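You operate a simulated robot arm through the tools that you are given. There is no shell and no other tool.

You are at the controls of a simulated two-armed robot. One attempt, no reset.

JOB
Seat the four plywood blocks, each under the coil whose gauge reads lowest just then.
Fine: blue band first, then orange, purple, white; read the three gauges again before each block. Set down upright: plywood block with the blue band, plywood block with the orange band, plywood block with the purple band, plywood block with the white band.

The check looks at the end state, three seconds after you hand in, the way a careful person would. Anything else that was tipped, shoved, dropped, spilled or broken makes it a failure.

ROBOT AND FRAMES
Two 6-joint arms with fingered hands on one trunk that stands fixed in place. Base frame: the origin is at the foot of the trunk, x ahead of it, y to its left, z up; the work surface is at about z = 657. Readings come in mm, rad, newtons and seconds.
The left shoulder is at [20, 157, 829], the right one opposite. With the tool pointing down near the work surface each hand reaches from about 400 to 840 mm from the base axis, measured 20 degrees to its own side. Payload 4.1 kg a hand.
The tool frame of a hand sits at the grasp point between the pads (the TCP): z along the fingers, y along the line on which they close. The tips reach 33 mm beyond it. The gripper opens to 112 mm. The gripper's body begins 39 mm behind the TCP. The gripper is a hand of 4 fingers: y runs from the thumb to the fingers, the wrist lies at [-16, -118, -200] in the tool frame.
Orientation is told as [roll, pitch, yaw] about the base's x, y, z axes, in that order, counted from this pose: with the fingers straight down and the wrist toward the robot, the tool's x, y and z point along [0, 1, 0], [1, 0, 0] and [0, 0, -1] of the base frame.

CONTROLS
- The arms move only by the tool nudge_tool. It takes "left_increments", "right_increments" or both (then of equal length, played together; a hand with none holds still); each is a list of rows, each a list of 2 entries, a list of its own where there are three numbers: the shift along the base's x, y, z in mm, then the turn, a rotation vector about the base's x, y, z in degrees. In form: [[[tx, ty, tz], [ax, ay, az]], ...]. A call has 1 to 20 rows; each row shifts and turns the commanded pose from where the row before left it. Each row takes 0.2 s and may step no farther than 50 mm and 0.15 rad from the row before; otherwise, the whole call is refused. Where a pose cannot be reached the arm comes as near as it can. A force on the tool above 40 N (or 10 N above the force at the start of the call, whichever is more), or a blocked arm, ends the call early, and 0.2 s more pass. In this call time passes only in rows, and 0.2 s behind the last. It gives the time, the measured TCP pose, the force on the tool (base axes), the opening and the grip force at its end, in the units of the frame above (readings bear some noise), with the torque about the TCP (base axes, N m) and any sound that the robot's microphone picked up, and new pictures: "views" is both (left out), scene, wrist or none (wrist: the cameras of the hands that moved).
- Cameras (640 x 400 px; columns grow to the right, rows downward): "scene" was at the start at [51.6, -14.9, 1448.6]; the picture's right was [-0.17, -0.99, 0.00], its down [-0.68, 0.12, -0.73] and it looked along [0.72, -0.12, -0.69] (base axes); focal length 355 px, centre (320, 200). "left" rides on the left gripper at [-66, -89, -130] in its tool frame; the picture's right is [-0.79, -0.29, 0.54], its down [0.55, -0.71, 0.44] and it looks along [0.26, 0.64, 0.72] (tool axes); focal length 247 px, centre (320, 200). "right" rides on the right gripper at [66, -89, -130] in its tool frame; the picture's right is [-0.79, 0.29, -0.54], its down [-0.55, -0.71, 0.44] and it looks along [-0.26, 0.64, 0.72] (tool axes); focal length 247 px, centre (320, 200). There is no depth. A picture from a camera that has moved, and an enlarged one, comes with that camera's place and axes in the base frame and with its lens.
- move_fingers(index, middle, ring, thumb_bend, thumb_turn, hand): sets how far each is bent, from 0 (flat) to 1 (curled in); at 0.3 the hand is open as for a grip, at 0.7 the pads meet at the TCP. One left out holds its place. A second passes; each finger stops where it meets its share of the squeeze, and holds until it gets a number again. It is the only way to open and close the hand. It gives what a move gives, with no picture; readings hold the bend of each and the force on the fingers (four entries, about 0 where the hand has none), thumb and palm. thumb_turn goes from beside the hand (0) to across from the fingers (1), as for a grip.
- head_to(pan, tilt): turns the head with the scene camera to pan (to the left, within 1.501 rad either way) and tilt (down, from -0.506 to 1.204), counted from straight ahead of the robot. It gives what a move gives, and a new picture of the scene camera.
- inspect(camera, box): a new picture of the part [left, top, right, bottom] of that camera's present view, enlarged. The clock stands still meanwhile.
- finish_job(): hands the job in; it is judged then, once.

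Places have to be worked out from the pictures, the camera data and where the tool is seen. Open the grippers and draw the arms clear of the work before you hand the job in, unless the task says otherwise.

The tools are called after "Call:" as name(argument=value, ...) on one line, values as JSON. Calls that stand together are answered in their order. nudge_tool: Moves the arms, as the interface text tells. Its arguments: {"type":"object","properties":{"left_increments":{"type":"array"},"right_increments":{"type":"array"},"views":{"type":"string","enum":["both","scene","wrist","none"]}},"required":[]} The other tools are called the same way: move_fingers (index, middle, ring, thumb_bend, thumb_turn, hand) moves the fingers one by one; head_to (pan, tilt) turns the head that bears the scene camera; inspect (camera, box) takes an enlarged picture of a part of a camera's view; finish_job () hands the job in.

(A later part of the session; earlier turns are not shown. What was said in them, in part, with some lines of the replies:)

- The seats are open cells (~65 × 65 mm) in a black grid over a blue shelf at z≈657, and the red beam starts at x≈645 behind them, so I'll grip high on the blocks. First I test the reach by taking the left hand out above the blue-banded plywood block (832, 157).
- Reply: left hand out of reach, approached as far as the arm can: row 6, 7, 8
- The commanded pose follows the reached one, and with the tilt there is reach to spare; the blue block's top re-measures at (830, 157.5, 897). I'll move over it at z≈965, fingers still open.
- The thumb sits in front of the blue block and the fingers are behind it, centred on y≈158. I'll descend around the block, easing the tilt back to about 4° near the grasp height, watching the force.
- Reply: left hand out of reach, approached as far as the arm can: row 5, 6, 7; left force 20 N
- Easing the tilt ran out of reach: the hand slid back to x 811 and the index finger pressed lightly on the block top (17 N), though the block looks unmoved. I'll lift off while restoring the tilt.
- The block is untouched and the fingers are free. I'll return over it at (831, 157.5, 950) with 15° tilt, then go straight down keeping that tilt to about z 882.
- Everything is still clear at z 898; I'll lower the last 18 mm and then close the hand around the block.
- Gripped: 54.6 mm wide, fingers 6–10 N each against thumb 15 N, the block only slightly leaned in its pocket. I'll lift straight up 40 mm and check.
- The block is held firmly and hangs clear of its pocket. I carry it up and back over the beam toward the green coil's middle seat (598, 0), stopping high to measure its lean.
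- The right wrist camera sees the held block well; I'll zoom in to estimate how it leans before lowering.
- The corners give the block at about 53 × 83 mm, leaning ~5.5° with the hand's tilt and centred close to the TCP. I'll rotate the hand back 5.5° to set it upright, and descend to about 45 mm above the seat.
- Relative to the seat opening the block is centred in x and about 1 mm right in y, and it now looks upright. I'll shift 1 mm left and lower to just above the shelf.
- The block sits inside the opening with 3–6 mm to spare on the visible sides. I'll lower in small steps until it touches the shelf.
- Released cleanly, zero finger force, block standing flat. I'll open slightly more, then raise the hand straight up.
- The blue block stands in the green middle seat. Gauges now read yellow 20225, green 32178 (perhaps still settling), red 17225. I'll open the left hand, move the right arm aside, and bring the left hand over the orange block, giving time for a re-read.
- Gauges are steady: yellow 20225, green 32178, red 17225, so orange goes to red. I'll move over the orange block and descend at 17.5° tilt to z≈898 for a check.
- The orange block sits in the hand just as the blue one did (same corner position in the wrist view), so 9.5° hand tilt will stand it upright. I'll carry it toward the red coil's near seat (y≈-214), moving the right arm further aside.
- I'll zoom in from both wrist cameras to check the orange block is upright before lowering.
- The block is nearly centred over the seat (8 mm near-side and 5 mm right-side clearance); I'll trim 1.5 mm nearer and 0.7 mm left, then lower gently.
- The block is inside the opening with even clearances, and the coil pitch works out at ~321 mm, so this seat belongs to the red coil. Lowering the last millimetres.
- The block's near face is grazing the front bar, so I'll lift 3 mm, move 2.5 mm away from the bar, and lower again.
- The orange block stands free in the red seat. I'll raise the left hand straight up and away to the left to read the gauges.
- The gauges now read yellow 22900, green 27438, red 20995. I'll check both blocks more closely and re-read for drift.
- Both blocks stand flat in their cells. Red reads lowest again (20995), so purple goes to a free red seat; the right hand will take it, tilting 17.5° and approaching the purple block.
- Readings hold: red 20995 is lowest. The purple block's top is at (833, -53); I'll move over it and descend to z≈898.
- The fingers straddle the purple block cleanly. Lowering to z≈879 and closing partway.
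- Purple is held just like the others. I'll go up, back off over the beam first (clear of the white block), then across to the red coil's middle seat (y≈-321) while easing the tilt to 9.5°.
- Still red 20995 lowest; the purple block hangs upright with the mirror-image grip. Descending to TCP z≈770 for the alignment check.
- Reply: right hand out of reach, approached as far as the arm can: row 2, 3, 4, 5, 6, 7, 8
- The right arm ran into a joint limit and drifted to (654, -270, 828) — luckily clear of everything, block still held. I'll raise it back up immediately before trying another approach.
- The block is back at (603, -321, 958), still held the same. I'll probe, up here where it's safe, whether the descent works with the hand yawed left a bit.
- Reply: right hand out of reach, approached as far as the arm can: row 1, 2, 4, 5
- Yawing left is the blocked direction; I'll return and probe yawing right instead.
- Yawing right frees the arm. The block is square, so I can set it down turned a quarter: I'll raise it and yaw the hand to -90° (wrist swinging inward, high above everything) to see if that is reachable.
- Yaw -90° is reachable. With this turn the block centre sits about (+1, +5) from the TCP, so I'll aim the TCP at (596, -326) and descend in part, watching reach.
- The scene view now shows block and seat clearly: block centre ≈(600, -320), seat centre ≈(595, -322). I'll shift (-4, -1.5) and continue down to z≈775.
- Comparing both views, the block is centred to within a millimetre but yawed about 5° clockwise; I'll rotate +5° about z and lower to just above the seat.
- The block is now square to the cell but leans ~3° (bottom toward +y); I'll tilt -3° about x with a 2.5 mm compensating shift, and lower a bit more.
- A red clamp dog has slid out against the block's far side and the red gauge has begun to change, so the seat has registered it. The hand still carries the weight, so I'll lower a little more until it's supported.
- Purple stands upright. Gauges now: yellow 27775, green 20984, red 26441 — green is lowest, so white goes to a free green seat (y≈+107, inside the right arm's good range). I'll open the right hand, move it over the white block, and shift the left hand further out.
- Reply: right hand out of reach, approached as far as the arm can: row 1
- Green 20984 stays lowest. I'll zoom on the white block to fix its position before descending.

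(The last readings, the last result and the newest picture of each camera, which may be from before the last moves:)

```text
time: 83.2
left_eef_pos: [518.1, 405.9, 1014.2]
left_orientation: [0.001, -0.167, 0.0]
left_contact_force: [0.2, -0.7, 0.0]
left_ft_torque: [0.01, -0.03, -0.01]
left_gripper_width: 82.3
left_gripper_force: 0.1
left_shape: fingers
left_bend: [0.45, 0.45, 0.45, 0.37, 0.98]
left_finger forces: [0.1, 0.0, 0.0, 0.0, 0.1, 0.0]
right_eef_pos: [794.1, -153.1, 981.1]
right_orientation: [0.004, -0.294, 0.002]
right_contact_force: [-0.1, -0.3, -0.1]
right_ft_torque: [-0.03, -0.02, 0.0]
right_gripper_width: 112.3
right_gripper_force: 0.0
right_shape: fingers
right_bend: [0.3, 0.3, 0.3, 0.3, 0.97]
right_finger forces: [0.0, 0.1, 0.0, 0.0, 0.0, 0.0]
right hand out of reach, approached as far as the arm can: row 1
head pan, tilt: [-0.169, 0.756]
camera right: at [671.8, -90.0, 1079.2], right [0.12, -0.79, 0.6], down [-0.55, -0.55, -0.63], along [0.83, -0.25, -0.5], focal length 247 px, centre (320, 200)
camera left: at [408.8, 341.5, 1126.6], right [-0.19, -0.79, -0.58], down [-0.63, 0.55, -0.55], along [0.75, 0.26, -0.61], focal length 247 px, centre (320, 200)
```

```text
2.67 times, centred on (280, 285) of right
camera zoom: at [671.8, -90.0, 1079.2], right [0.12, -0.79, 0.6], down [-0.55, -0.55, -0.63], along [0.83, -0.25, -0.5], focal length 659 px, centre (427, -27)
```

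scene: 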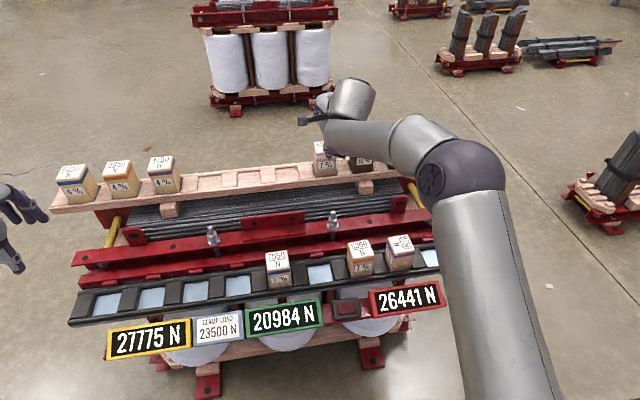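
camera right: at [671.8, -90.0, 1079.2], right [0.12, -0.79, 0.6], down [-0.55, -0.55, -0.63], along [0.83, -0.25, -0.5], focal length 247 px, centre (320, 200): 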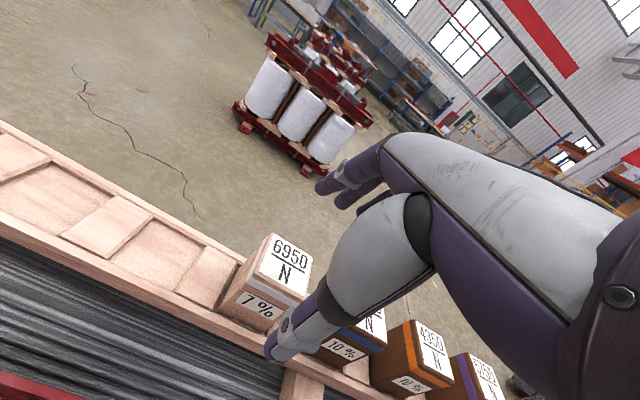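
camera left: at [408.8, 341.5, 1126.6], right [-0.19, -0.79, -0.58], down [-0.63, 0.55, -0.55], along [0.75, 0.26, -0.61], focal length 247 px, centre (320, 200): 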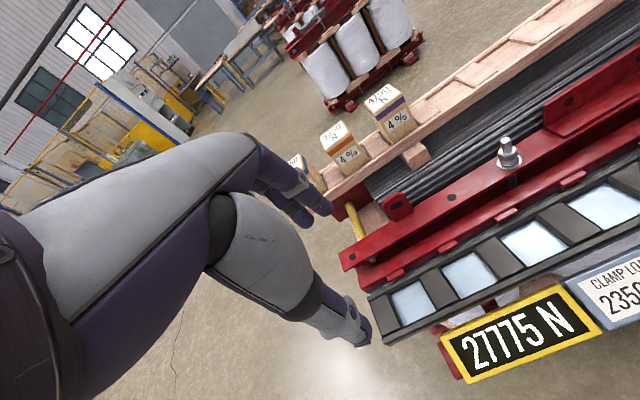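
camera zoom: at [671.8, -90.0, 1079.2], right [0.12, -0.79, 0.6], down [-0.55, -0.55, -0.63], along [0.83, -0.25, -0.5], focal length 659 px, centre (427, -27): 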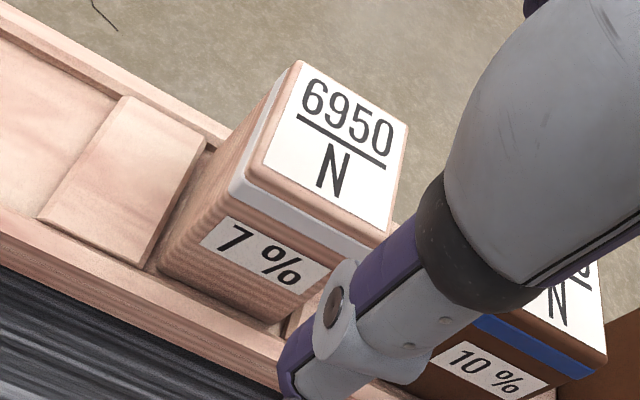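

White's top centre is at about (833, -158). Moving over it and descending to z≈898.

Call:
nudge_tool(right_increments=[[[20, -2.4, -9], [0, 0, 0]], [[18, -2.4, -10], [0, 0, 0]], [[0, 0, -16], [0, 0, 0]], [[0, 0, -16], [0, 0, 0]], [[0, 0, -16], [0, 0, 0]], [[0, 0, -16], [0, 0, 0]], [[0, 0, 0], [0, 0, 0]]], views="scene")

Call:
inspect(camera="right", box=[200, 120, 440, 380])

```text
time: 84.8
left_eef_pos: [518.2, 405.5, 1014.2]
left_orientation: [0.0, -0.165, -0.001]
left_contact_force: [-1.0, 0.5, 0.4]
left_ft_torque: [0.01, 0.01, 0.02]
left_gripper_width: 82.1
left_gripper_force: 0.0
left_shape: fingers
left_bend: [0.45, 0.45, 0.45, 0.37, 0.98]
left_finger forces: [0.1, 0.0, 0.0, 0.0, 0.0, 0.0]
right_eef_pos: [833.3, -158.4, 895.3]
right_orientation: [0.004, -0.296, 0.0]
right_contact_force: [0.1, 0.0, 0.8]
right_ft_torque: [-0.04, 0.01, -0.01]
right_gripper_width: 112.5
right_gripper_force: 0.1
right_shape: fingers
right_bend: [0.3, 0.3, 0.3, 0.3, 0.97]
right_finger forces: [0.0, 0.0, 0.1, 0.0, 0.0, 0.0]
head pan, tilt: [-0.169, 0.756]
```

scene: 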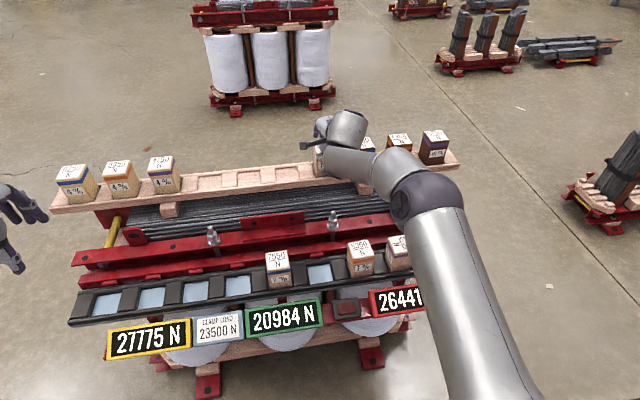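

```text
1.54 times, centred on (320, 250) of right
camera zoom: at [709.8, -95.0, 996.3], right [0.12, -0.79, 0.6], down [-0.55, -0.55, -0.63], along [0.83, -0.25, -0.5], focal length 380 px, centre (320, 123)
```

zoom: 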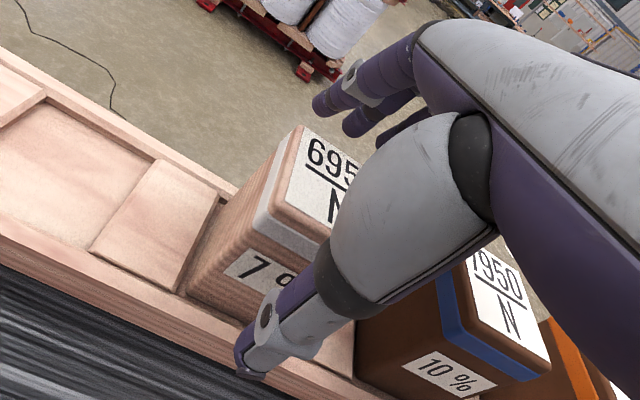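

Same geometry as for purple; lowering to z≈879 and closing partway.

Call:
nudge_tool(right_increments=[[[0, 0, -8], [0, 0, 0]], [[0, 0.5, -8], [0, 0, 0]], [[0, 0, 0], [0, 0, 0]]], views="none")

Call:
move_fingers(hand="right", index=0.45, middle=0.45, ring=0.45, thumb_bend=0.43)

Call:
inspect(camera="right", box=[200, 120, 440, 380])

```text
time: 85.6
left_eef_pos: [517.6, 405.9, 1013.1]
left_orientation: [0.0, -0.166, 0.0]
left_contact_force: [0.5, 0.5, -0.7]
left_ft_torque: [-0.02, 0.04, 0.02]
left_gripper_width: 82.3
left_gripper_force: 0.0
left_shape: fingers
left_bend: [0.45, 0.45, 0.45, 0.37, 0.98]
left_finger forces: [0.0, 0.1, 0.0, 0.0, 0.0, 0.1]
right_eef_pos: [831.9, -156.2, 880.6]
right_orientation: [0.004, -0.295, 0.002]
right_contact_force: [0.7, -1.1, 0.6]
right_ft_torque: [0.03, -0.01, -0.03]
right_gripper_width: 112.6
right_gripper_force: 0.0
right_shape: fingers
right_bend: [0.3, 0.3, 0.3, 0.3, 0.97]
right_finger forces: [0.0, 0.0, 0.1, 0.0, 0.1, 0.0]
head pan, tilt: [-0.169, 0.756]
```

```text
time: 86.6
left_eef_pos: [517.0, 406.2, 1014.1]
left_orientation: [0.001, -0.166, -0.002]
left_contact_force: [-0.4, -0.5, -0.7]
left_ft_torque: [0.04, 0.01, 0.01]
left_gripper_width: 82.3
left_gripper_force: 0.2
left_shape: fingers
left_bend: [0.45, 0.45, 0.45, 0.37, 0.98]
left_finger forces: [0.0, 0.1, 0.0, 0.0, 0.1, 0.0]
right_eef_pos: [833.8, -158.1, 882.3]
right_orientation: [0.004, -0.297, 0.002]
right_contact_force: [1.1, 1.5, 0.9]
right_ft_torque: [0.02, 0.01, 0.0]
right_gripper_width: 75.4
right_gripper_force: 0.7
right_shape: fingers
right_bend: [0.44, 0.45, 0.45, 0.43, 0.97]
right_finger forces: [0.7, 0.0, 0.1, 0.1, 0.0, 0.1]
head pan, tilt: [-0.169, 0.756]
```

```text
1.54 times, centred on (320, 250) of right
camera zoom: at [709.9, -94.4, 980.4], right [0.12, -0.79, 0.6], down [-0.55, -0.55, -0.63], along [0.83, -0.25, -0.5], focal length 380 px, centre (320, 123)
```

zoom: 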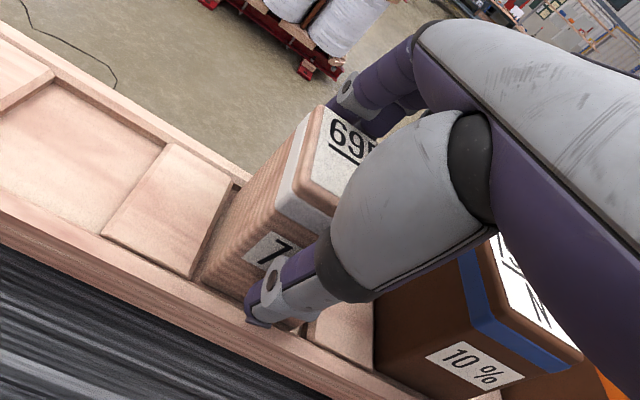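

Looks right; closing fully on the white block and lifting it 50 mm.

Call:
move_fingers(hand="right", index=0.65, middle=0.65, ring=0.65, thumb_bend=0.65)

Call:
nudge_tool(right_increments=[[[0, 0, 5], [0, 0, 0]], [[0, 0, 8], [0, 0, 0]], [[0, 0, 12], [0, 0, 0]], [[0, 0, 15], [0, 0, 0]], [[0, 0, 10], [0, 0, 0]]], views="scene")

Call:
inspect(camera="right", box=[200, 120, 440, 380])

```text
time: 87.6
left_eef_pos: [518.3, 405.3, 1013.9]
left_orientation: [-0.001, -0.165, 0.0]
left_contact_force: [-0.4, -0.2, 0.1]
left_ft_torque: [-0.01, 0.01, 0.04]
left_gripper_width: 82.4
left_gripper_force: 0.0
left_shape: fingers
left_bend: [0.45, 0.45, 0.45, 0.37, 0.98]
left_finger forces: [0.1, 0.0, 0.1, 0.1, 0.0, 0.1]
right_eef_pos: [832.7, -157.3, 881.9]
right_orientation: [0.003, -0.299, 0.001]
right_contact_force: [5.5, -1.9, 12.1]
right_ft_torque: [-0.1, 0.03, 0.07]
right_gripper_width: 55.4
right_gripper_force: 17.8
right_shape: fingers
right_bend: [0.57, 0.61, 0.6, 0.47, 0.96]
right_finger forces: [10.7, 5.1, 4.9, 0.1, 14.9, 0.0]
head pan, tilt: [-0.169, 0.756]
```

```text
time: 88.8
left_eef_pos: [517.6, 406.0, 1013.5]
left_orientation: [0.0, -0.168, 0.0]
left_contact_force: [0.6, 1.3, -0.4]
left_ft_torque: [-0.01, -0.01, 0.0]
left_gripper_width: 82.8
left_gripper_force: 0.1
left_shape: fingers
left_bend: [0.45, 0.45, 0.45, 0.37, 0.98]
left_finger forces: [0.0, 0.0, 0.0, 0.0, 0.0, 0.0]
right_eef_pos: [833.3, -158.2, 931.1]
right_orientation: [0.003, -0.295, 0.001]
right_contact_force: [-0.3, 0.1, -2.6]
right_ft_torque: [0.01, 0.01, -0.05]
right_gripper_width: 54.8
right_gripper_force: 14.4
right_shape: fingers
right_bend: [0.58, 0.61, 0.61, 0.47, 0.96]
right_finger forces: [7.3, 4.1, 3.2, 0.0, 14.9, 0.0]
head pan, tilt: [-0.169, 0.756]
```

scene: 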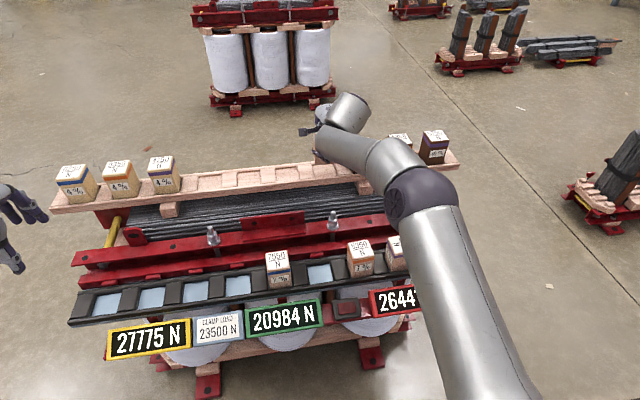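

```text
1.54 times, centred on (320, 250) of right
camera zoom: at [709.7, -94.4, 1030.3], right [0.12, -0.79, 0.6], down [-0.55, -0.55, -0.63], along [0.83, -0.25, -0.5], focal length 380 px, centre (320, 123)
```

zoom: 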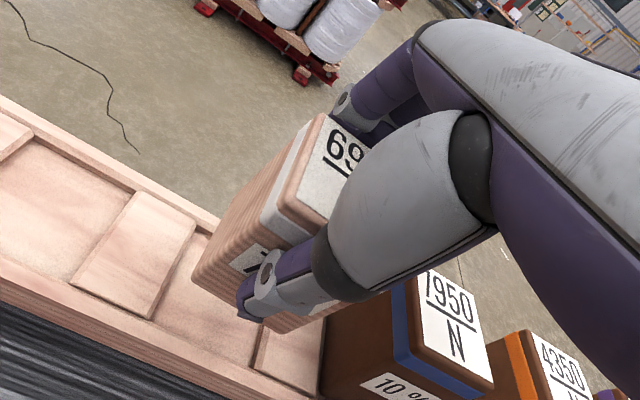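

White is securely held. Back off the ledge first, then across to the green seat at y≈107 with the tilt eased to ~9.5°.

Call:
nudge_tool(right_increments=[[[0, 0, 14], [0, 0, 0]], [[-10, 0, 14], [0, 0, 0]], [[-30, 0, 0], [0, 0, 0]], [[-35, 5, 0], [0, 1, 0]], [[-35, 10, 0], [0, 1, 0]], [[-20, 41, 0], [0, 1, 0]], [[-20, 42, 0], [0, 1, 0]], [[-20, 42, 0], [0, 1, 0]], [[-20, 42, 0], [0, 1, 0]], [[-20, 42, 0], [0, 1, 0]], [[-20, 42, 0], [0, 0.4, 0]], [[0, 0, 0], [0, 0, 0]]], views="both")

Call:
inspect(camera="right", box=[130, 180, 370, 370])

Call:
inspect(camera="left", box=[440, 60, 640, 200])

```text
time: 91.4
left_eef_pos: [517.6, 407.2, 1014.4]
left_orientation: [-0.002, -0.166, 0.0]
left_contact_force: [-0.3, -0.1, 0.5]
left_ft_torque: [0.0, -0.02, -0.01]
left_gripper_width: 82.2
left_gripper_force: 0.2
left_shape: fingers
left_bend: [0.45, 0.45, 0.45, 0.37, 0.98]
left_finger forces: [0.0, 0.1, 0.1, 0.0, 0.1, 0.1]
right_eef_pos: [601.9, 108.8, 958.3]
right_orientation: [0.003, -0.166, 0.001]
right_contact_force: [-0.7, 0.2, -1.9]
right_ft_torque: [0.0, -0.01, -0.01]
right_gripper_width: 54.5
right_gripper_force: 14.3
right_shape: fingers
right_bend: [0.59, 0.61, 0.62, 0.47, 0.96]
right_finger forces: [7.0, 4.1, 3.2, 0.0, 14.1, 0.1]
head pan, tilt: [-0.169, 0.756]
camera right: at [492.3, 172.1, 1073.3], right [0.19, -0.79, 0.58], down [-0.63, -0.55, -0.55], along [0.75, -0.25, -0.61], focal length 247 px, centre (320, 200)
```

scene: 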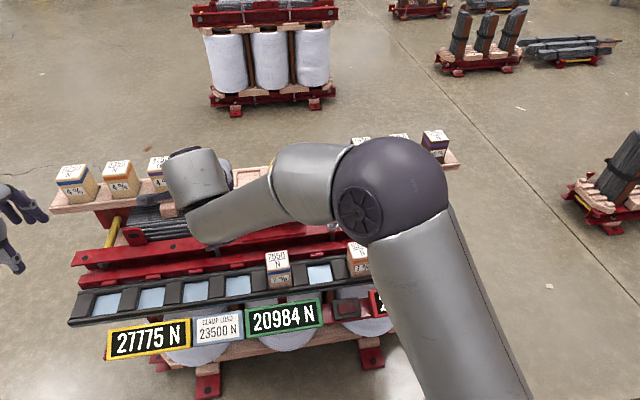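
right: 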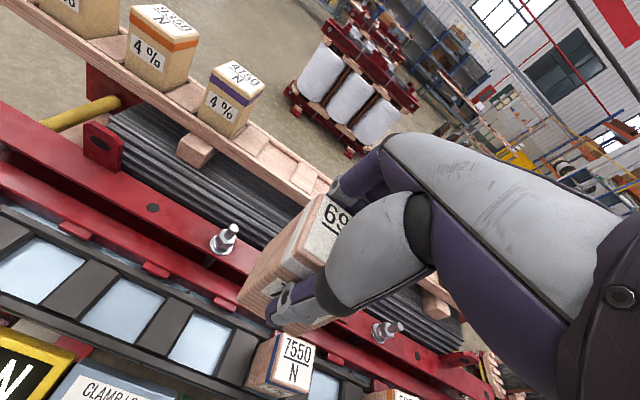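

```text
2.11 times, centred on (250, 275) of right
camera zoom: at [492.3, 172.1, 1073.3], right [0.19, -0.79, 0.58], down [-0.63, -0.55, -0.55], along [0.75, -0.25, -0.61], focal length 520 px, centre (467, 42)
```

zoom: 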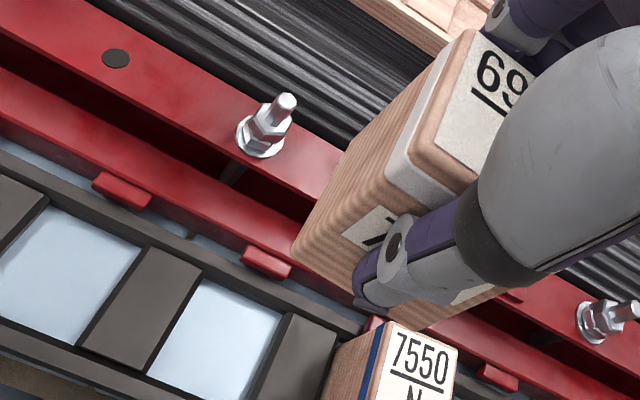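

```text
2.86 times, centred on (540, 130) of left
camera zoom: at [408.9, 341.4, 1126.5], right [-0.19, -0.79, -0.58], down [-0.63, 0.55, -0.55], along [0.75, 0.26, -0.61], focal length 706 px, centre (-309, 400)
```

zoom: 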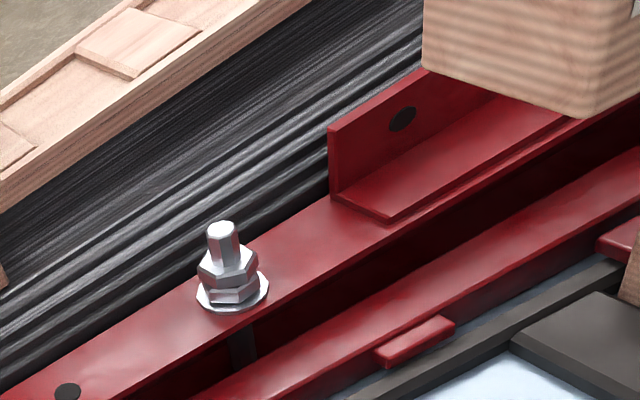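

Grip matches the earlier ones. Descending partway over the green seat at y≈107, watching reach.

Call:
nudge_tool(right_increments=[[[0.5, -0.5, -20], [0, 0, 0]], [[0.5, -0.5, -22], [0, 0, 0]], [[0, 0, -22], [0, 0, 0]], [[0, 0, -22], [0, 0, 0]], [[0, 0, -22], [0, 0, 0]], [[0, 0, 0], [0, 0, 0]]], views="scene")

Call:
inspect(camera="right", box=[130, 180, 370, 370])

Call:
inspect(camera="left", box=[480, 100, 640, 240])

```text
time: 92.8
left_eef_pos: [517.1, 406.7, 1013.7]
left_orientation: [0.001, -0.163, 0.0]
left_contact_force: [0.0, 0.6, -0.7]
left_ft_torque: [0.01, -0.02, 0.01]
left_gripper_width: 82.3
left_gripper_force: 0.2
left_shape: fingers
left_bend: [0.45, 0.45, 0.45, 0.37, 0.98]
left_finger forces: [0.0, 0.0, 0.1, 0.1, 0.0, 0.0]
right_eef_pos: [603.5, 107.3, 849.4]
right_orientation: [0.003, -0.168, -0.001]
right_contact_force: [0.0, -0.6, -2.0]
right_ft_torque: [-0.02, 0.0, -0.01]
right_gripper_width: 53.9
right_gripper_force: 14.5
right_shape: fingers
right_bend: [0.59, 0.61, 0.62, 0.47, 0.96]
right_finger forces: [6.9, 3.8, 3.2, 0.1, 13.9, 0.0]
head pan, tilt: [-0.169, 0.756]
```

scene: 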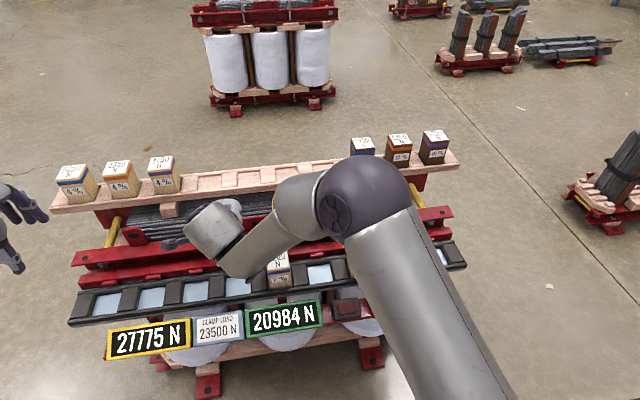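

```text
2.11 times, centred on (250, 275) of right
camera zoom: at [494.5, 170.1, 964.9], right [0.19, -0.79, 0.58], down [-0.63, -0.55, -0.55], along [0.75, -0.25, -0.61], focal length 520 px, centre (467, 42)
```

zoom: 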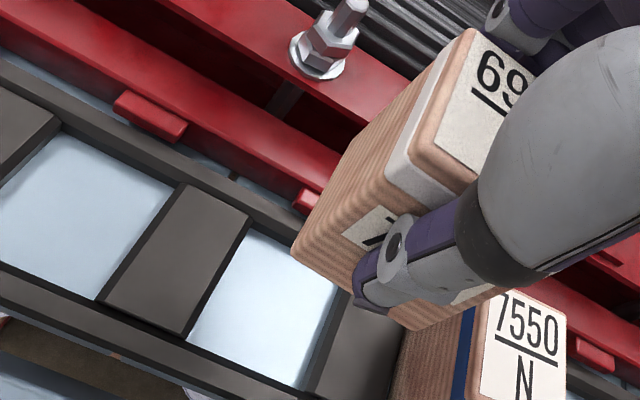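

```text
2.86 times, centred on (560, 170) of left
camera zoom: at [408.9, 341.5, 1126.5], right [-0.19, -0.79, -0.58], down [-0.63, 0.55, -0.55], along [0.75, 0.26, -0.61], focal length 706 px, centre (-366, 286)
```

zoom: 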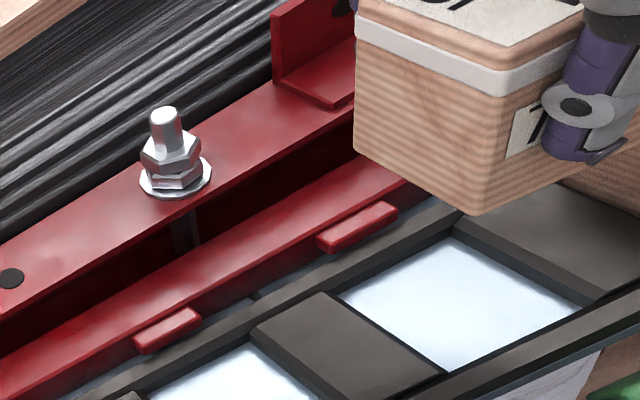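

Reach is fine. Continuing to z≈774, then an alignment check from both wrist cameras.

Call:
nudge_tool(right_increments=[[[0, 0, -19], [0, 0, 0]], [[0, 0, -19], [0, 0, 0]], [[0, 0, -19], [0, 0, 0]], [[0, 0, -18], [0, 0, 0]], [[0, 0, 0], [0, 0, 0]]], views="none")

Call:
inspect(camera="right", box=[130, 180, 370, 370])

Call:
inspect(camera="left", box=[520, 130, 640, 250])

Call:
inspect(camera="scene", box=[190, 210, 300, 300])

```text
time: 94.0
left_eef_pos: [517.0, 405.4, 1014.5]
left_orientation: [-0.001, -0.165, 0.001]
left_contact_force: [0.3, -0.8, 0.3]
left_ft_torque: [0.0, 0.0, 0.01]
left_gripper_width: 82.1
left_gripper_force: 0.1
left_shape: fingers
left_bend: [0.45, 0.45, 0.45, 0.37, 0.98]
left_finger forces: [0.0, 0.1, 0.0, 0.0, 0.1, 0.0]
right_eef_pos: [603.3, 108.3, 776.1]
right_orientation: [0.004, -0.168, -0.001]
right_contact_force: [-0.4, -0.2, -1.8]
right_ft_torque: [0.0, -0.01, 0.04]
right_gripper_width: 53.9
right_gripper_force: 13.9
right_shape: fingers
right_bend: [0.59, 0.61, 0.62, 0.47, 0.96]
right_finger forces: [7.0, 3.8, 3.0, 0.1, 13.9, 0.0]
head pan, tilt: [-0.169, 0.756]
```

```text
2.11 times, centred on (250, 275) of right
camera zoom: at [494.9, 170.6, 890.1], right [0.19, -0.79, 0.58], down [-0.63, -0.55, -0.55], along [0.75, -0.25, -0.61], focal length 520 px, centre (467, 42)
```

zoom: 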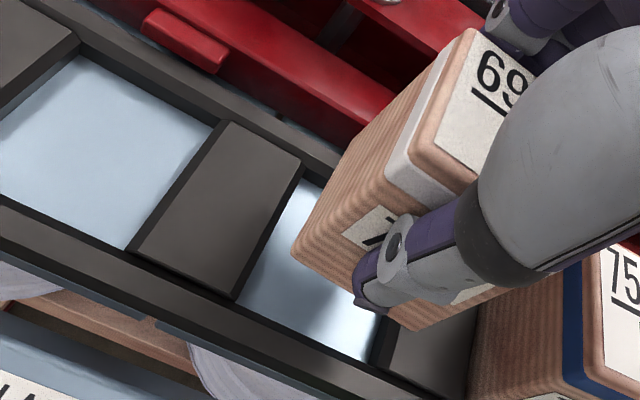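

```text
3.33 times, centred on (580, 190) of left
camera zoom: at [408.9, 341.5, 1126.5], right [-0.19, -0.79, -0.58], down [-0.63, 0.55, -0.55], along [0.75, 0.26, -0.61], focal length 823 px, centre (-547, 233)
```

zoom: 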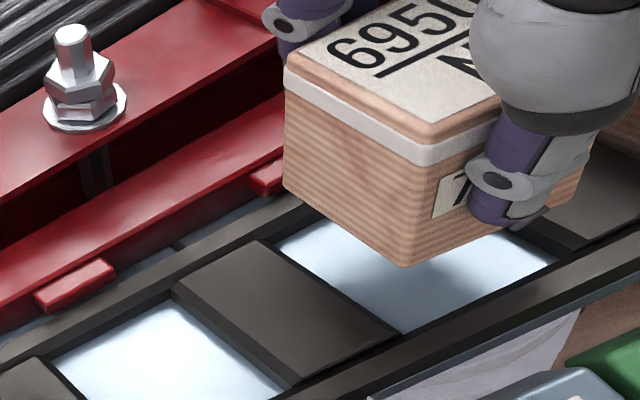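

```text
4.44 times, centred on (245, 255) of scene
camera zoom: at [51.6, -14.9, 1448.6], right [-0.17, -0.99, 0.0], down [-0.68, 0.12, -0.73], along [0.72, -0.12, -0.69], focal length 1578 px, centre (653, -44)
```

zoom: 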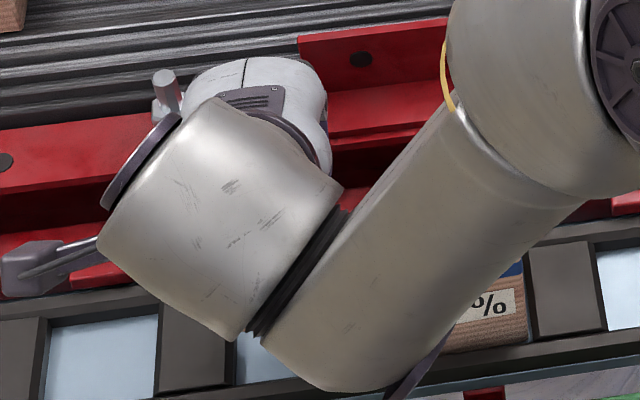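

From the right wrist camera the block is centred within ~1–2 mm but yawed ~3° clockwise; I'll rotate +3°, shift 1 mm left, and lower to just above the seat.

Call:
nudge_tool(right_increments=[[[0, 0.5, 0], [0, 0, 1.5]], [[0, 0.5, -10], [0, 0, 1.5]], [[0, 0, -12], [0, 0, 0]], [[0, 0, -12], [0, 0, 0]], [[0, 0, 0], [0, 0, 0]]], views="none")

Call:
inspect(camera="right", box=[130, 180, 370, 370])

Call:
inspect(camera="left", box=[520, 130, 640, 250])

```text
time: 95.2
left_eef_pos: [517.1, 405.6, 1013.2]
left_orientation: [0.0, -0.166, 0.0]
left_contact_force: [0.5, -0.4, 0.5]
left_ft_torque: [-0.03, 0.0, -0.02]
left_gripper_width: 82.1
left_gripper_force: 0.1
left_shape: fingers
left_bend: [0.45, 0.45, 0.45, 0.37, 0.98]
left_finger forces: [0.1, 0.0, 0.1, 0.0, 0.1, 0.1]
right_eef_pos: [603.6, 108.2, 741.0]
right_orientation: [0.003, -0.167, 0.055]
right_contact_force: [0.5, 0.8, -1.8]
right_ft_torque: [-0.01, -0.03, 0.02]
right_gripper_width: 53.9
right_gripper_force: 14.0
right_shape: fingers
right_bend: [0.59, 0.61, 0.62, 0.47, 0.96]
right_finger forces: [6.8, 3.9, 3.2, 0.0, 13.9, 0.0]
head pan, tilt: [-0.169, 0.756]
```

```text
2.11 times, centred on (250, 275) of right
camera zoom: at [491.3, 165.6, 856.3], right [0.24, -0.78, 0.58], down [-0.6, -0.58, -0.55], along [0.77, -0.21, -0.61], focal length 520 px, centre (467, 42)
```

zoom: 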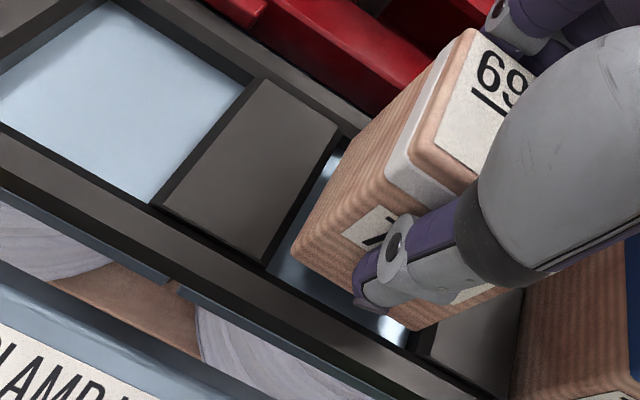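

```text
3.33 times, centred on (580, 190) of left
camera zoom: at [408.9, 341.5, 1126.5], right [-0.19, -0.79, -0.58], down [-0.63, 0.55, -0.55], along [0.75, 0.26, -0.61], focal length 823 px, centre (-547, 233)
```

zoom: 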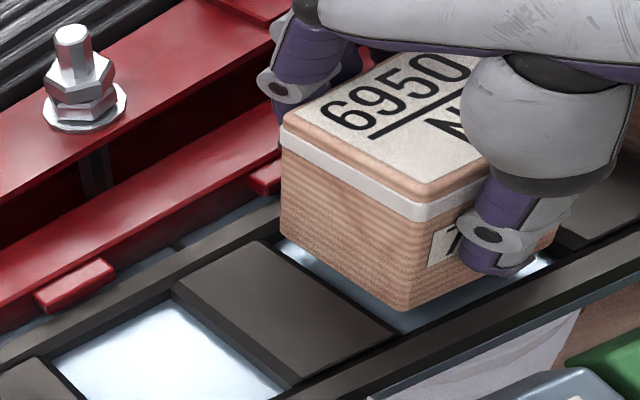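

The block's sides are now parallel to the cell edges; a final trim of (+0.8, -1) mm, then lower to contact in small steps.

Call:
nudge_tool(right_increments=[[[0.4, -0.5, -4], [0, 0, 0]], [[0.4, -0.5, -3], [0, 0, 0]], [[0, 0, -3], [0, 0, 0]], [[0, 0, -2], [0, 0, 0]], [[0, 0, -2], [0, 0, 0]], [[0, 0, 0], [0, 0, 0]]], views="none")

Call:
inspect(camera="right", box=[130, 180, 370, 370])

Call:
inspect(camera="left", box=[520, 130, 640, 250])

```text
time: 96.6
left_eef_pos: [517.5, 405.8, 1013.6]
left_orientation: [0.0, -0.167, 0.0]
left_contact_force: [0.4, 0.0, 0.4]
left_ft_torque: [-0.01, 0.0, 0.03]
left_gripper_width: 82.2
left_gripper_force: 0.1
left_shape: fingers
left_bend: [0.45, 0.45, 0.45, 0.37, 0.98]
left_finger forces: [0.1, 0.0, 0.1, 0.0, 0.0, 0.0]
right_eef_pos: [603.8, 108.2, 729.0]
right_orientation: [0.003, -0.167, 0.054]
right_contact_force: [1.3, 0.8, -1.3]
right_ft_torque: [-0.04, -0.03, 0.0]
right_gripper_width: 54.1
right_gripper_force: 13.8
right_shape: fingers
right_bend: [0.59, 0.61, 0.62, 0.47, 0.96]
right_finger forces: [6.9, 4.0, 3.3, 0.0, 13.8, 0.0]
head pan, tilt: [-0.169, 0.756]
```

```text
2.11 times, centred on (250, 275) of right
camera zoom: at [492.1, 164.7, 842.9], right [0.24, -0.78, 0.58], down [-0.6, -0.58, -0.55], along [0.77, -0.21, -0.61], focal length 520 px, centre (467, 42)
```

zoom: 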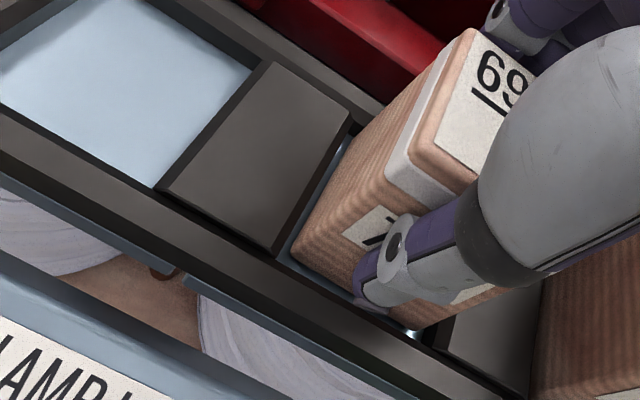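

```text
3.33 times, centred on (580, 190) of left
camera zoom: at [408.9, 341.5, 1126.5], right [-0.19, -0.79, -0.58], down [-0.63, 0.55, -0.55], along [0.75, 0.26, -0.61], focal length 823 px, centre (-547, 233)
```

zoom: 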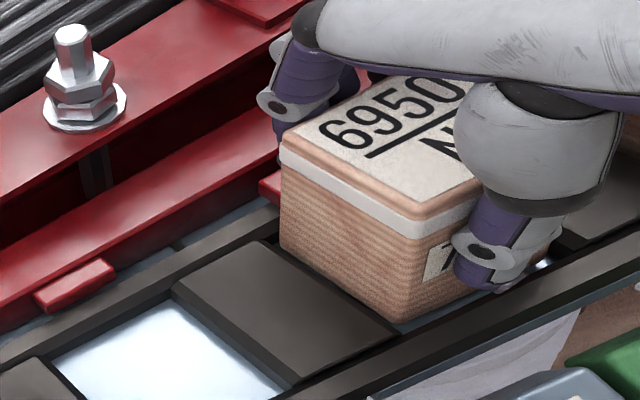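

The block is down inside the cell with visible gaps all round; only the last couple of millimetres remain until it touches.

Call:
nudge_tool(right_increments=[[[0, 0, -1.5], [0, 0, 0]], [[0, 0, -1.5], [0, 0, 0]], [[0, 0, -1], [0, 0, 0]], [[0, 0, 0], [0, 0, 0]]], views="none")

Call:
inspect(camera="left", box=[520, 130, 640, 250])

```text
time: 97.6
left_eef_pos: [516.8, 404.9, 1014.9]
left_orientation: [-0.001, -0.167, 0.002]
left_contact_force: [0.0, -0.8, 0.3]
left_ft_torque: [0.01, 0.0, 0.0]
left_gripper_width: 82.6
left_gripper_force: 0.2
left_shape: fingers
left_bend: [0.45, 0.45, 0.45, 0.37, 0.98]
left_finger forces: [0.0, 0.1, 0.0, 0.0, 0.0, 0.0]
right_eef_pos: [605.5, 107.3, 726.4]
right_orientation: [0.006, -0.17, 0.053]
right_contact_force: [-3.9, -0.4, 21.6]
right_ft_torque: [0.0, 0.58, 0.08]
right_gripper_width: 53.7
right_gripper_force: 16.0
right_shape: fingers
right_bend: [0.59, 0.62, 0.62, 0.47, 0.96]
right_finger forces: [6.4, 4.0, 3.2, 0.0, 18.2, 0.0]
head pan, tilt: [-0.169, 0.756]
```

```text
3.33 times, centred on (580, 190) of left
camera zoom: at [408.3, 341.4, 1126.7], right [-0.19, -0.79, -0.58], down [-0.63, 0.55, -0.55], along [0.75, 0.26, -0.61], focal length 823 px, centre (-547, 233)
```

zoom: 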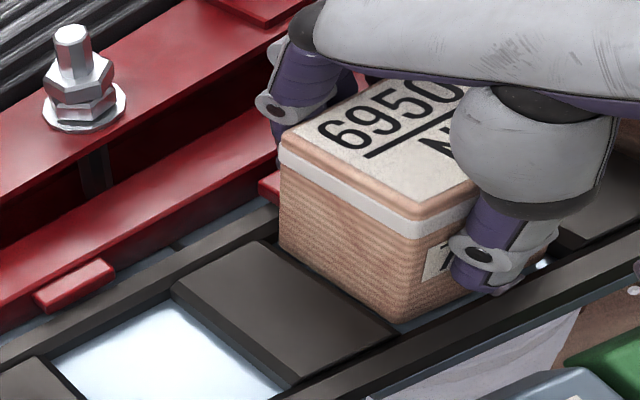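

It's down, pressing ~23 N; I'll ease up 0.8 mm and release in two steps.

Call:
nudge_tool(right_increments=[[[0, 0, 0.8], [0, 0, 0]], [[0, 0, 0], [0, 0, 0]]], views="none")

Call:
move_fingers(hand="right", index=0.52, middle=0.53, ring=0.53, thumb_bend=0.42)

Call:
move_fingers(hand="right", index=0.46, middle=0.46, ring=0.46, thumb_bend=0.38)

Call:
inspect(camera="left", box=[520, 130, 640, 250])

Call:
inspect(camera="right", box=[130, 180, 370, 370])

```text
time: 98.2
left_eef_pos: [517.8, 405.6, 1014.7]
left_orientation: [0.001, -0.166, -0.001]
left_contact_force: [-0.3, 0.1, 0.3]
left_ft_torque: [0.0, 0.0, 0.0]
left_gripper_width: 82.1
left_gripper_force: 0.0
left_shape: fingers
left_bend: [0.45, 0.45, 0.45, 0.37, 0.98]
left_finger forces: [0.1, 0.0, 0.0, 0.1, 0.0, 0.0]
right_eef_pos: [604.8, 107.1, 726.1]
right_orientation: [0.003, -0.169, 0.053]
right_contact_force: [-0.1, 1.3, 22.0]
right_ft_torque: [0.01, 0.41, 0.06]
right_gripper_width: 53.8
right_gripper_force: 16.7
right_shape: fingers
right_bend: [0.59, 0.62, 0.62, 0.48, 0.96]
right_finger forces: [7.6, 4.8, 3.8, 0.0, 16.5, 0.0]
head pan, tilt: [-0.169, 0.756]
```

```text
time: 99.2
left_eef_pos: [518.3, 406.2, 1013.9]
left_orientation: [0.002, -0.165, 0.001]
left_contact_force: [-1.0, -0.2, 0.0]
left_ft_torque: [0.0, 0.01, -0.01]
left_gripper_width: 82.1
left_gripper_force: 0.1
left_shape: fingers
left_bend: [0.45, 0.45, 0.45, 0.37, 0.98]
left_finger forces: [0.0, 0.1, 0.0, 0.0, 0.1, 0.0]
right_eef_pos: [604.5, 107.6, 726.0]
right_orientation: [0.005, -0.164, 0.054]
right_contact_force: [-0.1, 0.4, 0.1]
right_ft_torque: [0.02, -0.03, 0.02]
right_gripper_width: 66.4
right_gripper_force: 0.2
right_shape: fingers
right_bend: [0.52, 0.53, 0.53, 0.42, 0.97]
right_finger forces: [0.2, 0.0, 0.1, 0.0, 0.3, 0.0]
head pan, tilt: [-0.169, 0.756]
```

```text
time: 100.2
left_eef_pos: [517.3, 406.9, 1015.4]
left_orientation: [0.001, -0.165, 0.001]
left_contact_force: [-0.5, -0.3, -1.1]
left_ft_torque: [0.0, 0.01, 0.05]
left_gripper_width: 82.3
left_gripper_force: 0.1
left_shape: fingers
left_bend: [0.45, 0.45, 0.45, 0.37, 0.98]
left_finger forces: [0.0, 0.0, 0.0, 0.1, 0.0, 0.0]
right_eef_pos: [605.3, 107.4, 726.1]
right_orientation: [0.005, -0.167, 0.053]
right_contact_force: [-0.3, 0.4, -0.6]
right_ft_torque: [-0.03, -0.03, 0.01]
right_gripper_width: 79.5
right_gripper_force: 0.2
right_shape: fingers
right_bend: [0.46, 0.46, 0.46, 0.38, 0.97]
right_finger forces: [0.1, 0.0, 0.1, 0.0, 0.0, 0.0]
head pan, tilt: [-0.169, 0.756]
```

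```text
3.33 times, centred on (580, 190) of left
camera zoom: at [408.9, 341.5, 1126.5], right [-0.19, -0.79, -0.58], down [-0.63, 0.55, -0.55], along [0.75, 0.26, -0.61], focal length 823 px, centre (-547, 233)
```

zoom: 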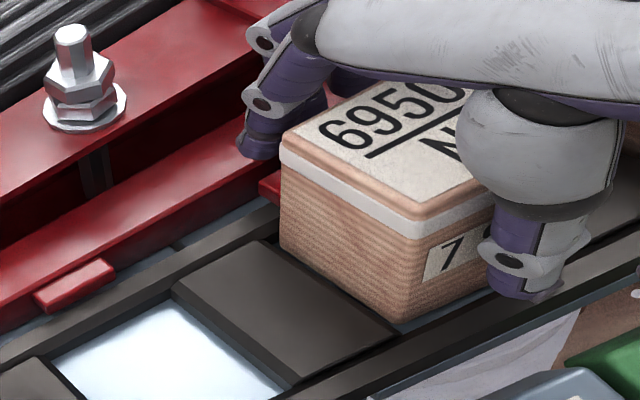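

```text
2.11 times, centred on (250, 275) of right
camera zoom: at [492.0, 164.8, 839.7], right [0.24, -0.78, 0.58], down [-0.6, -0.58, -0.55], along [0.77, -0.21, -0.61], focal length 520 px, centre (467, 42)
```

zoom: 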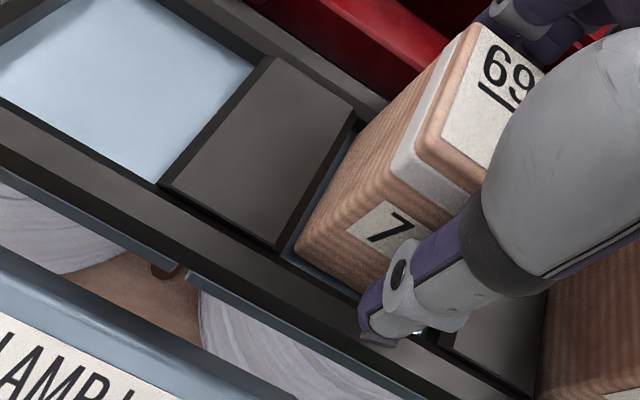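

White is free and flat. I'll raise the right hand straight up, then draw it away to the right for a clear final view.

Call:
nudge_tool(right_increments=[[[0, 0, 10], [0, 0, 0]], [[0, 0, 15], [0, 0, 0]], [[0, 0, 20], [0, 0, 0]], [[0, 0, 30], [0, 0, 0]], [[0, 0, 40], [0, 0, 0]], [[0, 0, 40], [0, 0, 0]], [[0, 0, 40], [0, 0, 0]], [[0, 0, 45], [0, 0, 0]], [[0, -30, 20], [0, 2.5, 0]], [[0, -40, 10], [0, 2.5, 0]], [[0, -45, 10], [0, 2.5, 0]], [[0, -45, 5], [0, 2, 0]], [[0, -45, 5], [0, 0, 0]], [[0, -45, 0], [0, 0, 0]], [[0, -45, 0], [0, 0, 0]], [[-10, -45, 0], [0, 0, 0]], [[-15, -45, 0], [0, 0, 0]], [[-15, -45, 0], [0, 0, 0]], [[-15, -45, 0], [0, 0, 0]]], views="both")

Call:
inspect(camera="scene", box=[90, 230, 450, 380])

Call:
inspect(camera="scene", box=[200, 210, 330, 300])

Call:
inspect(camera="scene", box=[320, 210, 450, 300])

Call:
inspect(camera="scene", box=[40, 120, 470, 230])

```text
time: 104.2
left_eef_pos: [516.8, 406.9, 1014.0]
left_orientation: [0.001, -0.166, 0.0]
left_contact_force: [-1.0, 0.0, -0.5]
left_ft_torque: [-0.01, 0.0, 0.0]
left_gripper_width: 82.3
left_gripper_force: 0.1
left_shape: fingers
left_bend: [0.45, 0.45, 0.45, 0.37, 0.98]
left_finger forces: [0.0, 0.0, 0.0, 0.1, 0.0, 0.0]
right_eef_pos: [548.8, -368.5, 1014.5]
right_orientation: [0.011, -0.002, 0.053]
right_contact_force: [0.1, 0.4, 0.4]
right_ft_torque: [-0.02, 0.02, 0.0]
right_gripper_width: 79.4
right_gripper_force: 0.0
right_shape: fingers
right_bend: [0.46, 0.46, 0.46, 0.38, 0.98]
right_finger forces: [0.1, 0.1, 0.1, 0.0, 0.1, 0.0]
head pan, tilt: [-0.169, 0.756]
camera right: at [457.7, -310.0, 1145.4], right [0.33, -0.78, 0.53], down [-0.68, -0.58, -0.44], along [0.66, -0.21, -0.72], focal length 247 px, centre (320, 200)
```

scene: 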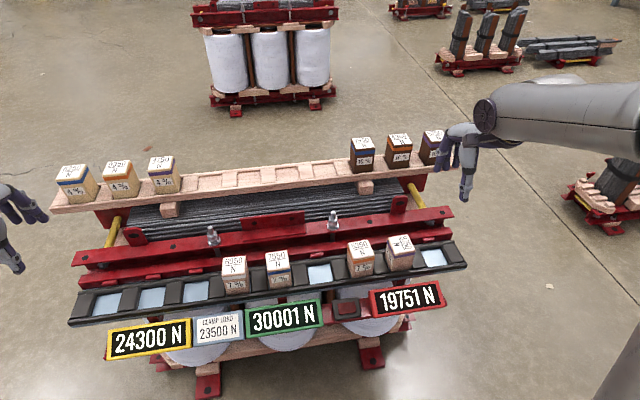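
right: 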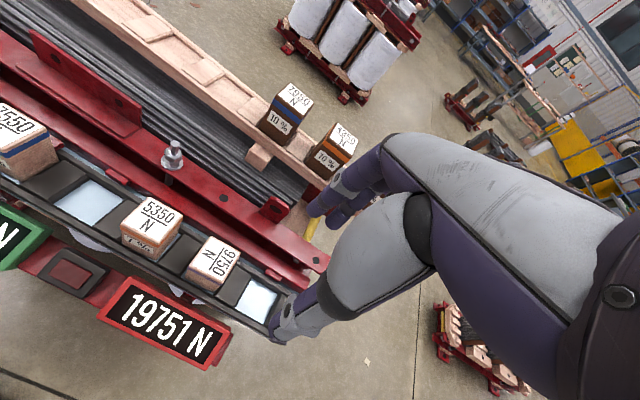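

```text
1.78 times, centred on (270, 305) of scene
camera zoom: at [51.7, -14.5, 1448.6], right [-0.17, -0.99, 0.0], down [-0.68, 0.11, -0.73], along [0.72, -0.12, -0.69], focal length 631 px, centre (409, 13)
```

zoom: 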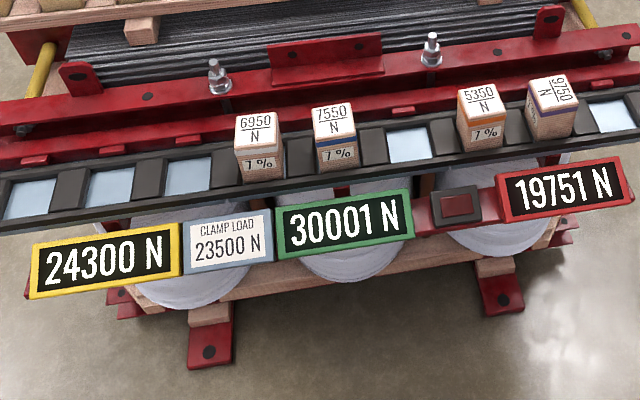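

```text
4.44 times, centred on (265, 255) of scene
camera zoom: at [51.7, -14.5, 1448.6], right [-0.17, -0.99, 0.0], down [-0.68, 0.11, -0.73], along [0.72, -0.12, -0.69], focal length 1578 px, centre (564, -44)
```

zoom: 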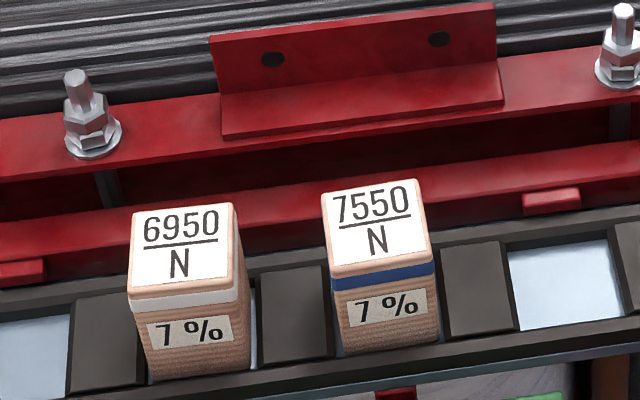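

```text
4.44 times, centred on (385, 255) of scene
camera zoom: at [51.7, -14.5, 1448.6], right [-0.17, -0.99, 0.0], down [-0.68, 0.11, -0.73], along [0.72, -0.12, -0.69], focal length 1578 px, centre (31, -44)
```

zoom: 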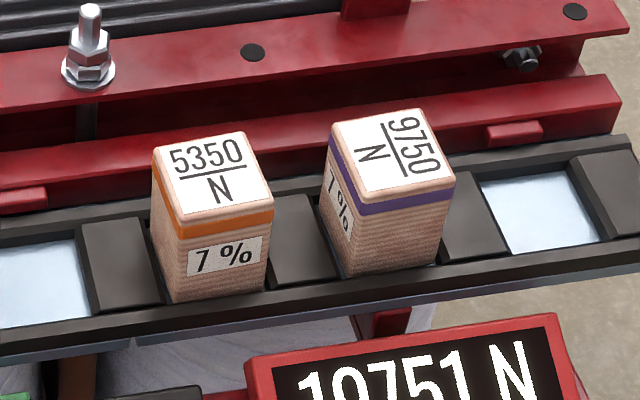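

```text
1.49 times, centred on (255, 175) of scene
camera zoom: at [51.7, -14.5, 1448.6], right [-0.17, -0.99, 0.0], down [-0.68, 0.11, -0.73], along [0.72, -0.12, -0.69], focal length 528 px, centre (417, 237)
```

zoom: 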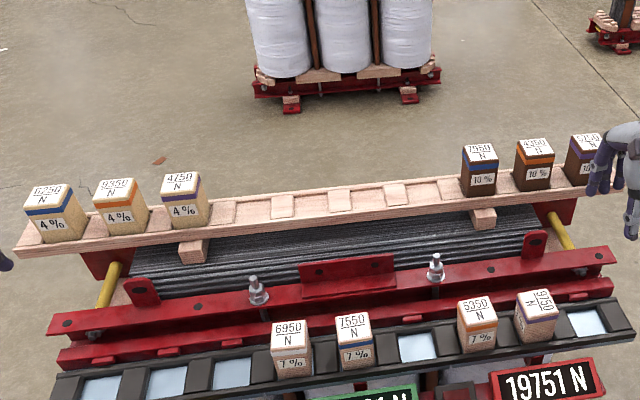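

All four plywood blocks stand upright in their seats and the other six blocks are untouched. I'll open both hands and draw the arms back and up.

Call:
move_fingers(hand="right", index=0.3, middle=0.3, ring=0.3, thumb_bend=0.3)

Call:
move_fingers(hand="left", index=0.3, middle=0.3, ring=0.3, thumb_bend=0.3)

Call:
nudge_tool(left_increments=[[[-15, 10, 15], [0, 0, 0]], [[-15, 10, 15], [0, 0, 0]], [[-15, 10, 15], [0, 0, 0]], [[-15, 10, 15], [0, 0, 0]], [[0, 0, 0], [0, 0, 0]]], right_increments=[[[-20, -15, 15], [0, 0, 0]], [[-20, -15, 15], [0, 0, 0]], [[-20, -15, 15], [0, 0, 0]], [[-20, -15, 15], [0, 0, 0]], [[0, 0, 0], [0, 0, 0]]], views="both")

```text
time: 105.2
left_eef_pos: [517.3, 406.9, 1014.1]
left_orientation: [-0.001, -0.165, 0.0]
left_contact_force: [-1.2, 0.4, -0.3]
left_ft_torque: [-0.01, 0.01, 0.01]
left_gripper_width: 82.3
left_gripper_force: 0.1
left_shape: fingers
left_bend: [0.45, 0.45, 0.45, 0.37, 0.98]
left_finger forces: [0.0, 0.0, 0.1, 0.0, 0.0, 0.0]
right_eef_pos: [551.0, -366.7, 1013.3]
right_orientation: [0.012, -0.002, 0.052]
right_contact_force: [-0.6, -0.1, 0.7]
right_ft_torque: [0.02, -0.03, -0.01]
right_gripper_width: 112.4
right_gripper_force: 0.1
right_shape: fingers
right_bend: [0.3, 0.3, 0.3, 0.3, 0.98]
right_finger forces: [0.1, 0.0, 0.1, 0.1, 0.0, 0.0]
head pan, tilt: [-0.169, 0.756]
```

```text
time: 106.2
left_eef_pos: [518.4, 406.6, 1014.1]
left_orientation: [0.0, -0.168, -0.001]
left_contact_force: [-0.6, 0.1, -0.5]
left_ft_torque: [0.0, 0.01, 0.04]
left_gripper_width: 112.4
left_gripper_force: 0.0
left_shape: fingers
left_bend: [0.3, 0.3, 0.3, 0.3, 0.98]
left_finger forces: [0.0, 0.0, 0.1, 0.1, 0.0, 0.0]
right_eef_pos: [549.9, -368.3, 1013.0]
right_orientation: [0.011, 0.0, 0.052]
right_contact_force: [-0.6, -0.1, 0.0]
right_ft_torque: [0.02, 0.01, 0.02]
right_gripper_width: 112.2
right_gripper_force: 0.0
right_shape: fingers
right_bend: [0.3, 0.3, 0.3, 0.3, 0.98]
right_finger forces: [0.0, 0.0, 0.1, 0.0, 0.1, 0.0]
head pan, tilt: [-0.169, 0.756]
```

```text
time: 107.4
left_eef_pos: [457.9, 447.6, 1074.4]
left_orientation: [0.0, -0.165, 0.001]
left_contact_force: [0.1, -0.4, 0.6]
left_ft_torque: [0.01, -0.02, -0.01]
left_gripper_width: 112.3
left_gripper_force: 0.1
left_shape: fingers
left_bend: [0.3, 0.3, 0.3, 0.3, 0.98]
left_finger forces: [0.1, 0.0, 0.0, 0.1, 0.1, 0.0]
right_eef_pos: [468.0, -427.6, 1074.7]
right_orientation: [0.011, -0.002, 0.052]
right_contact_force: [-0.7, 0.0, -0.2]
right_ft_torque: [-0.02, 0.02, 0.02]
right_gripper_width: 112.1
right_gripper_force: 0.1
right_shape: fingers
right_bend: [0.3, 0.3, 0.3, 0.3, 0.98]
right_finger forces: [0.0, 0.0, 0.0, 0.0, 0.1, 0.0]
head pan, tilt: [-0.169, 0.756]
camera right: at [376.7, -370.3, 1207.1], right [0.33, -0.78, 0.53], down [-0.68, -0.58, -0.44], along [0.66, -0.21, -0.72], focal length 247 px, centre (320, 200)
camera left: at [348.5, 382.1, 1186.6], right [-0.19, -0.79, -0.58], down [-0.63, 0.55, -0.55], along [0.75, 0.26, -0.61], focal length 247 px, centre (320, 200)
```

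scene: 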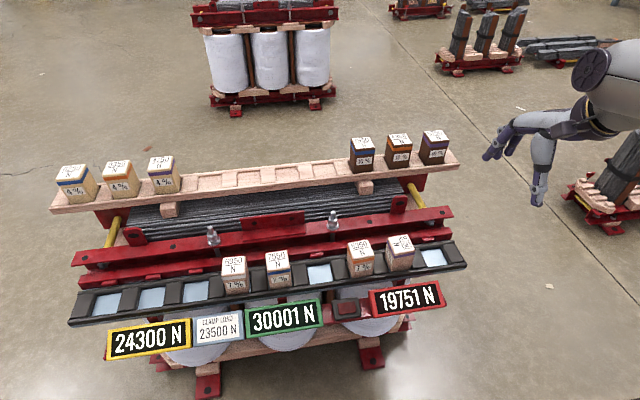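
right: 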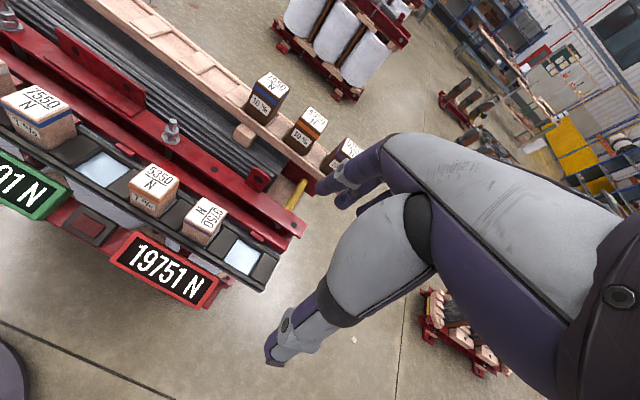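
left: 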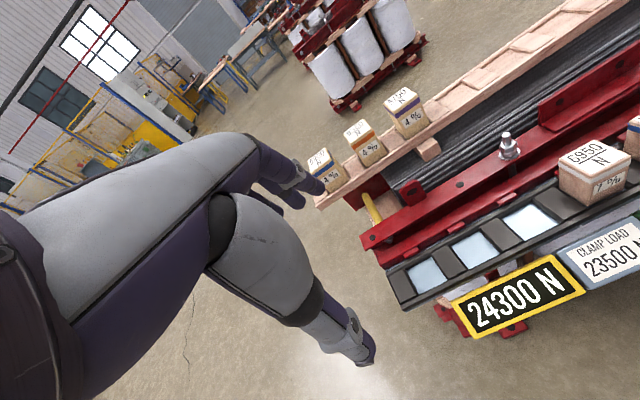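

Final view: blue and white are seated under green, orange and purple under red (each the lowest gauge at its turn). All are upright, the other blocks are in place, hands are open and the arms clear. Handing in.

Call:
finish_job()

```text
The job is handed in.
```

All four plywood blocks are seated upright, each under the coil whose gauge read lowest just before it was placed. I took the 7 % blocks as the plywood ones, because they are the only set with a white band.

| Block | Yellow gauge (N) | Green gauge (N) | Red gauge (N) | Seated under |
|---|---|---|---|---|
| Blue | 24000 | 19500 | 21000 | Green |
| Orange | 20225 | 32178 | 17225 | Red |
| Purple | 22900 | 27438 | 20995 | Red |
| White | 27775 | 20984 | 26441 | Green |

- **Blue:** on the first approach the index finger pressed on top of this block with about 17 N. The block did not move.
- **Orange:** it grazed the front and back of its cell on the way down, and I re-centred it before letting go.
- **Purple:** the right arm could not reach the seat straight on and drifted off course once while holding this block, touching nothing. I set the block down turned a quarter, so its label faces sideways.

In the last pictures the other six blocks stood where they started. Both hands were open and the arms were clear when I handed in.
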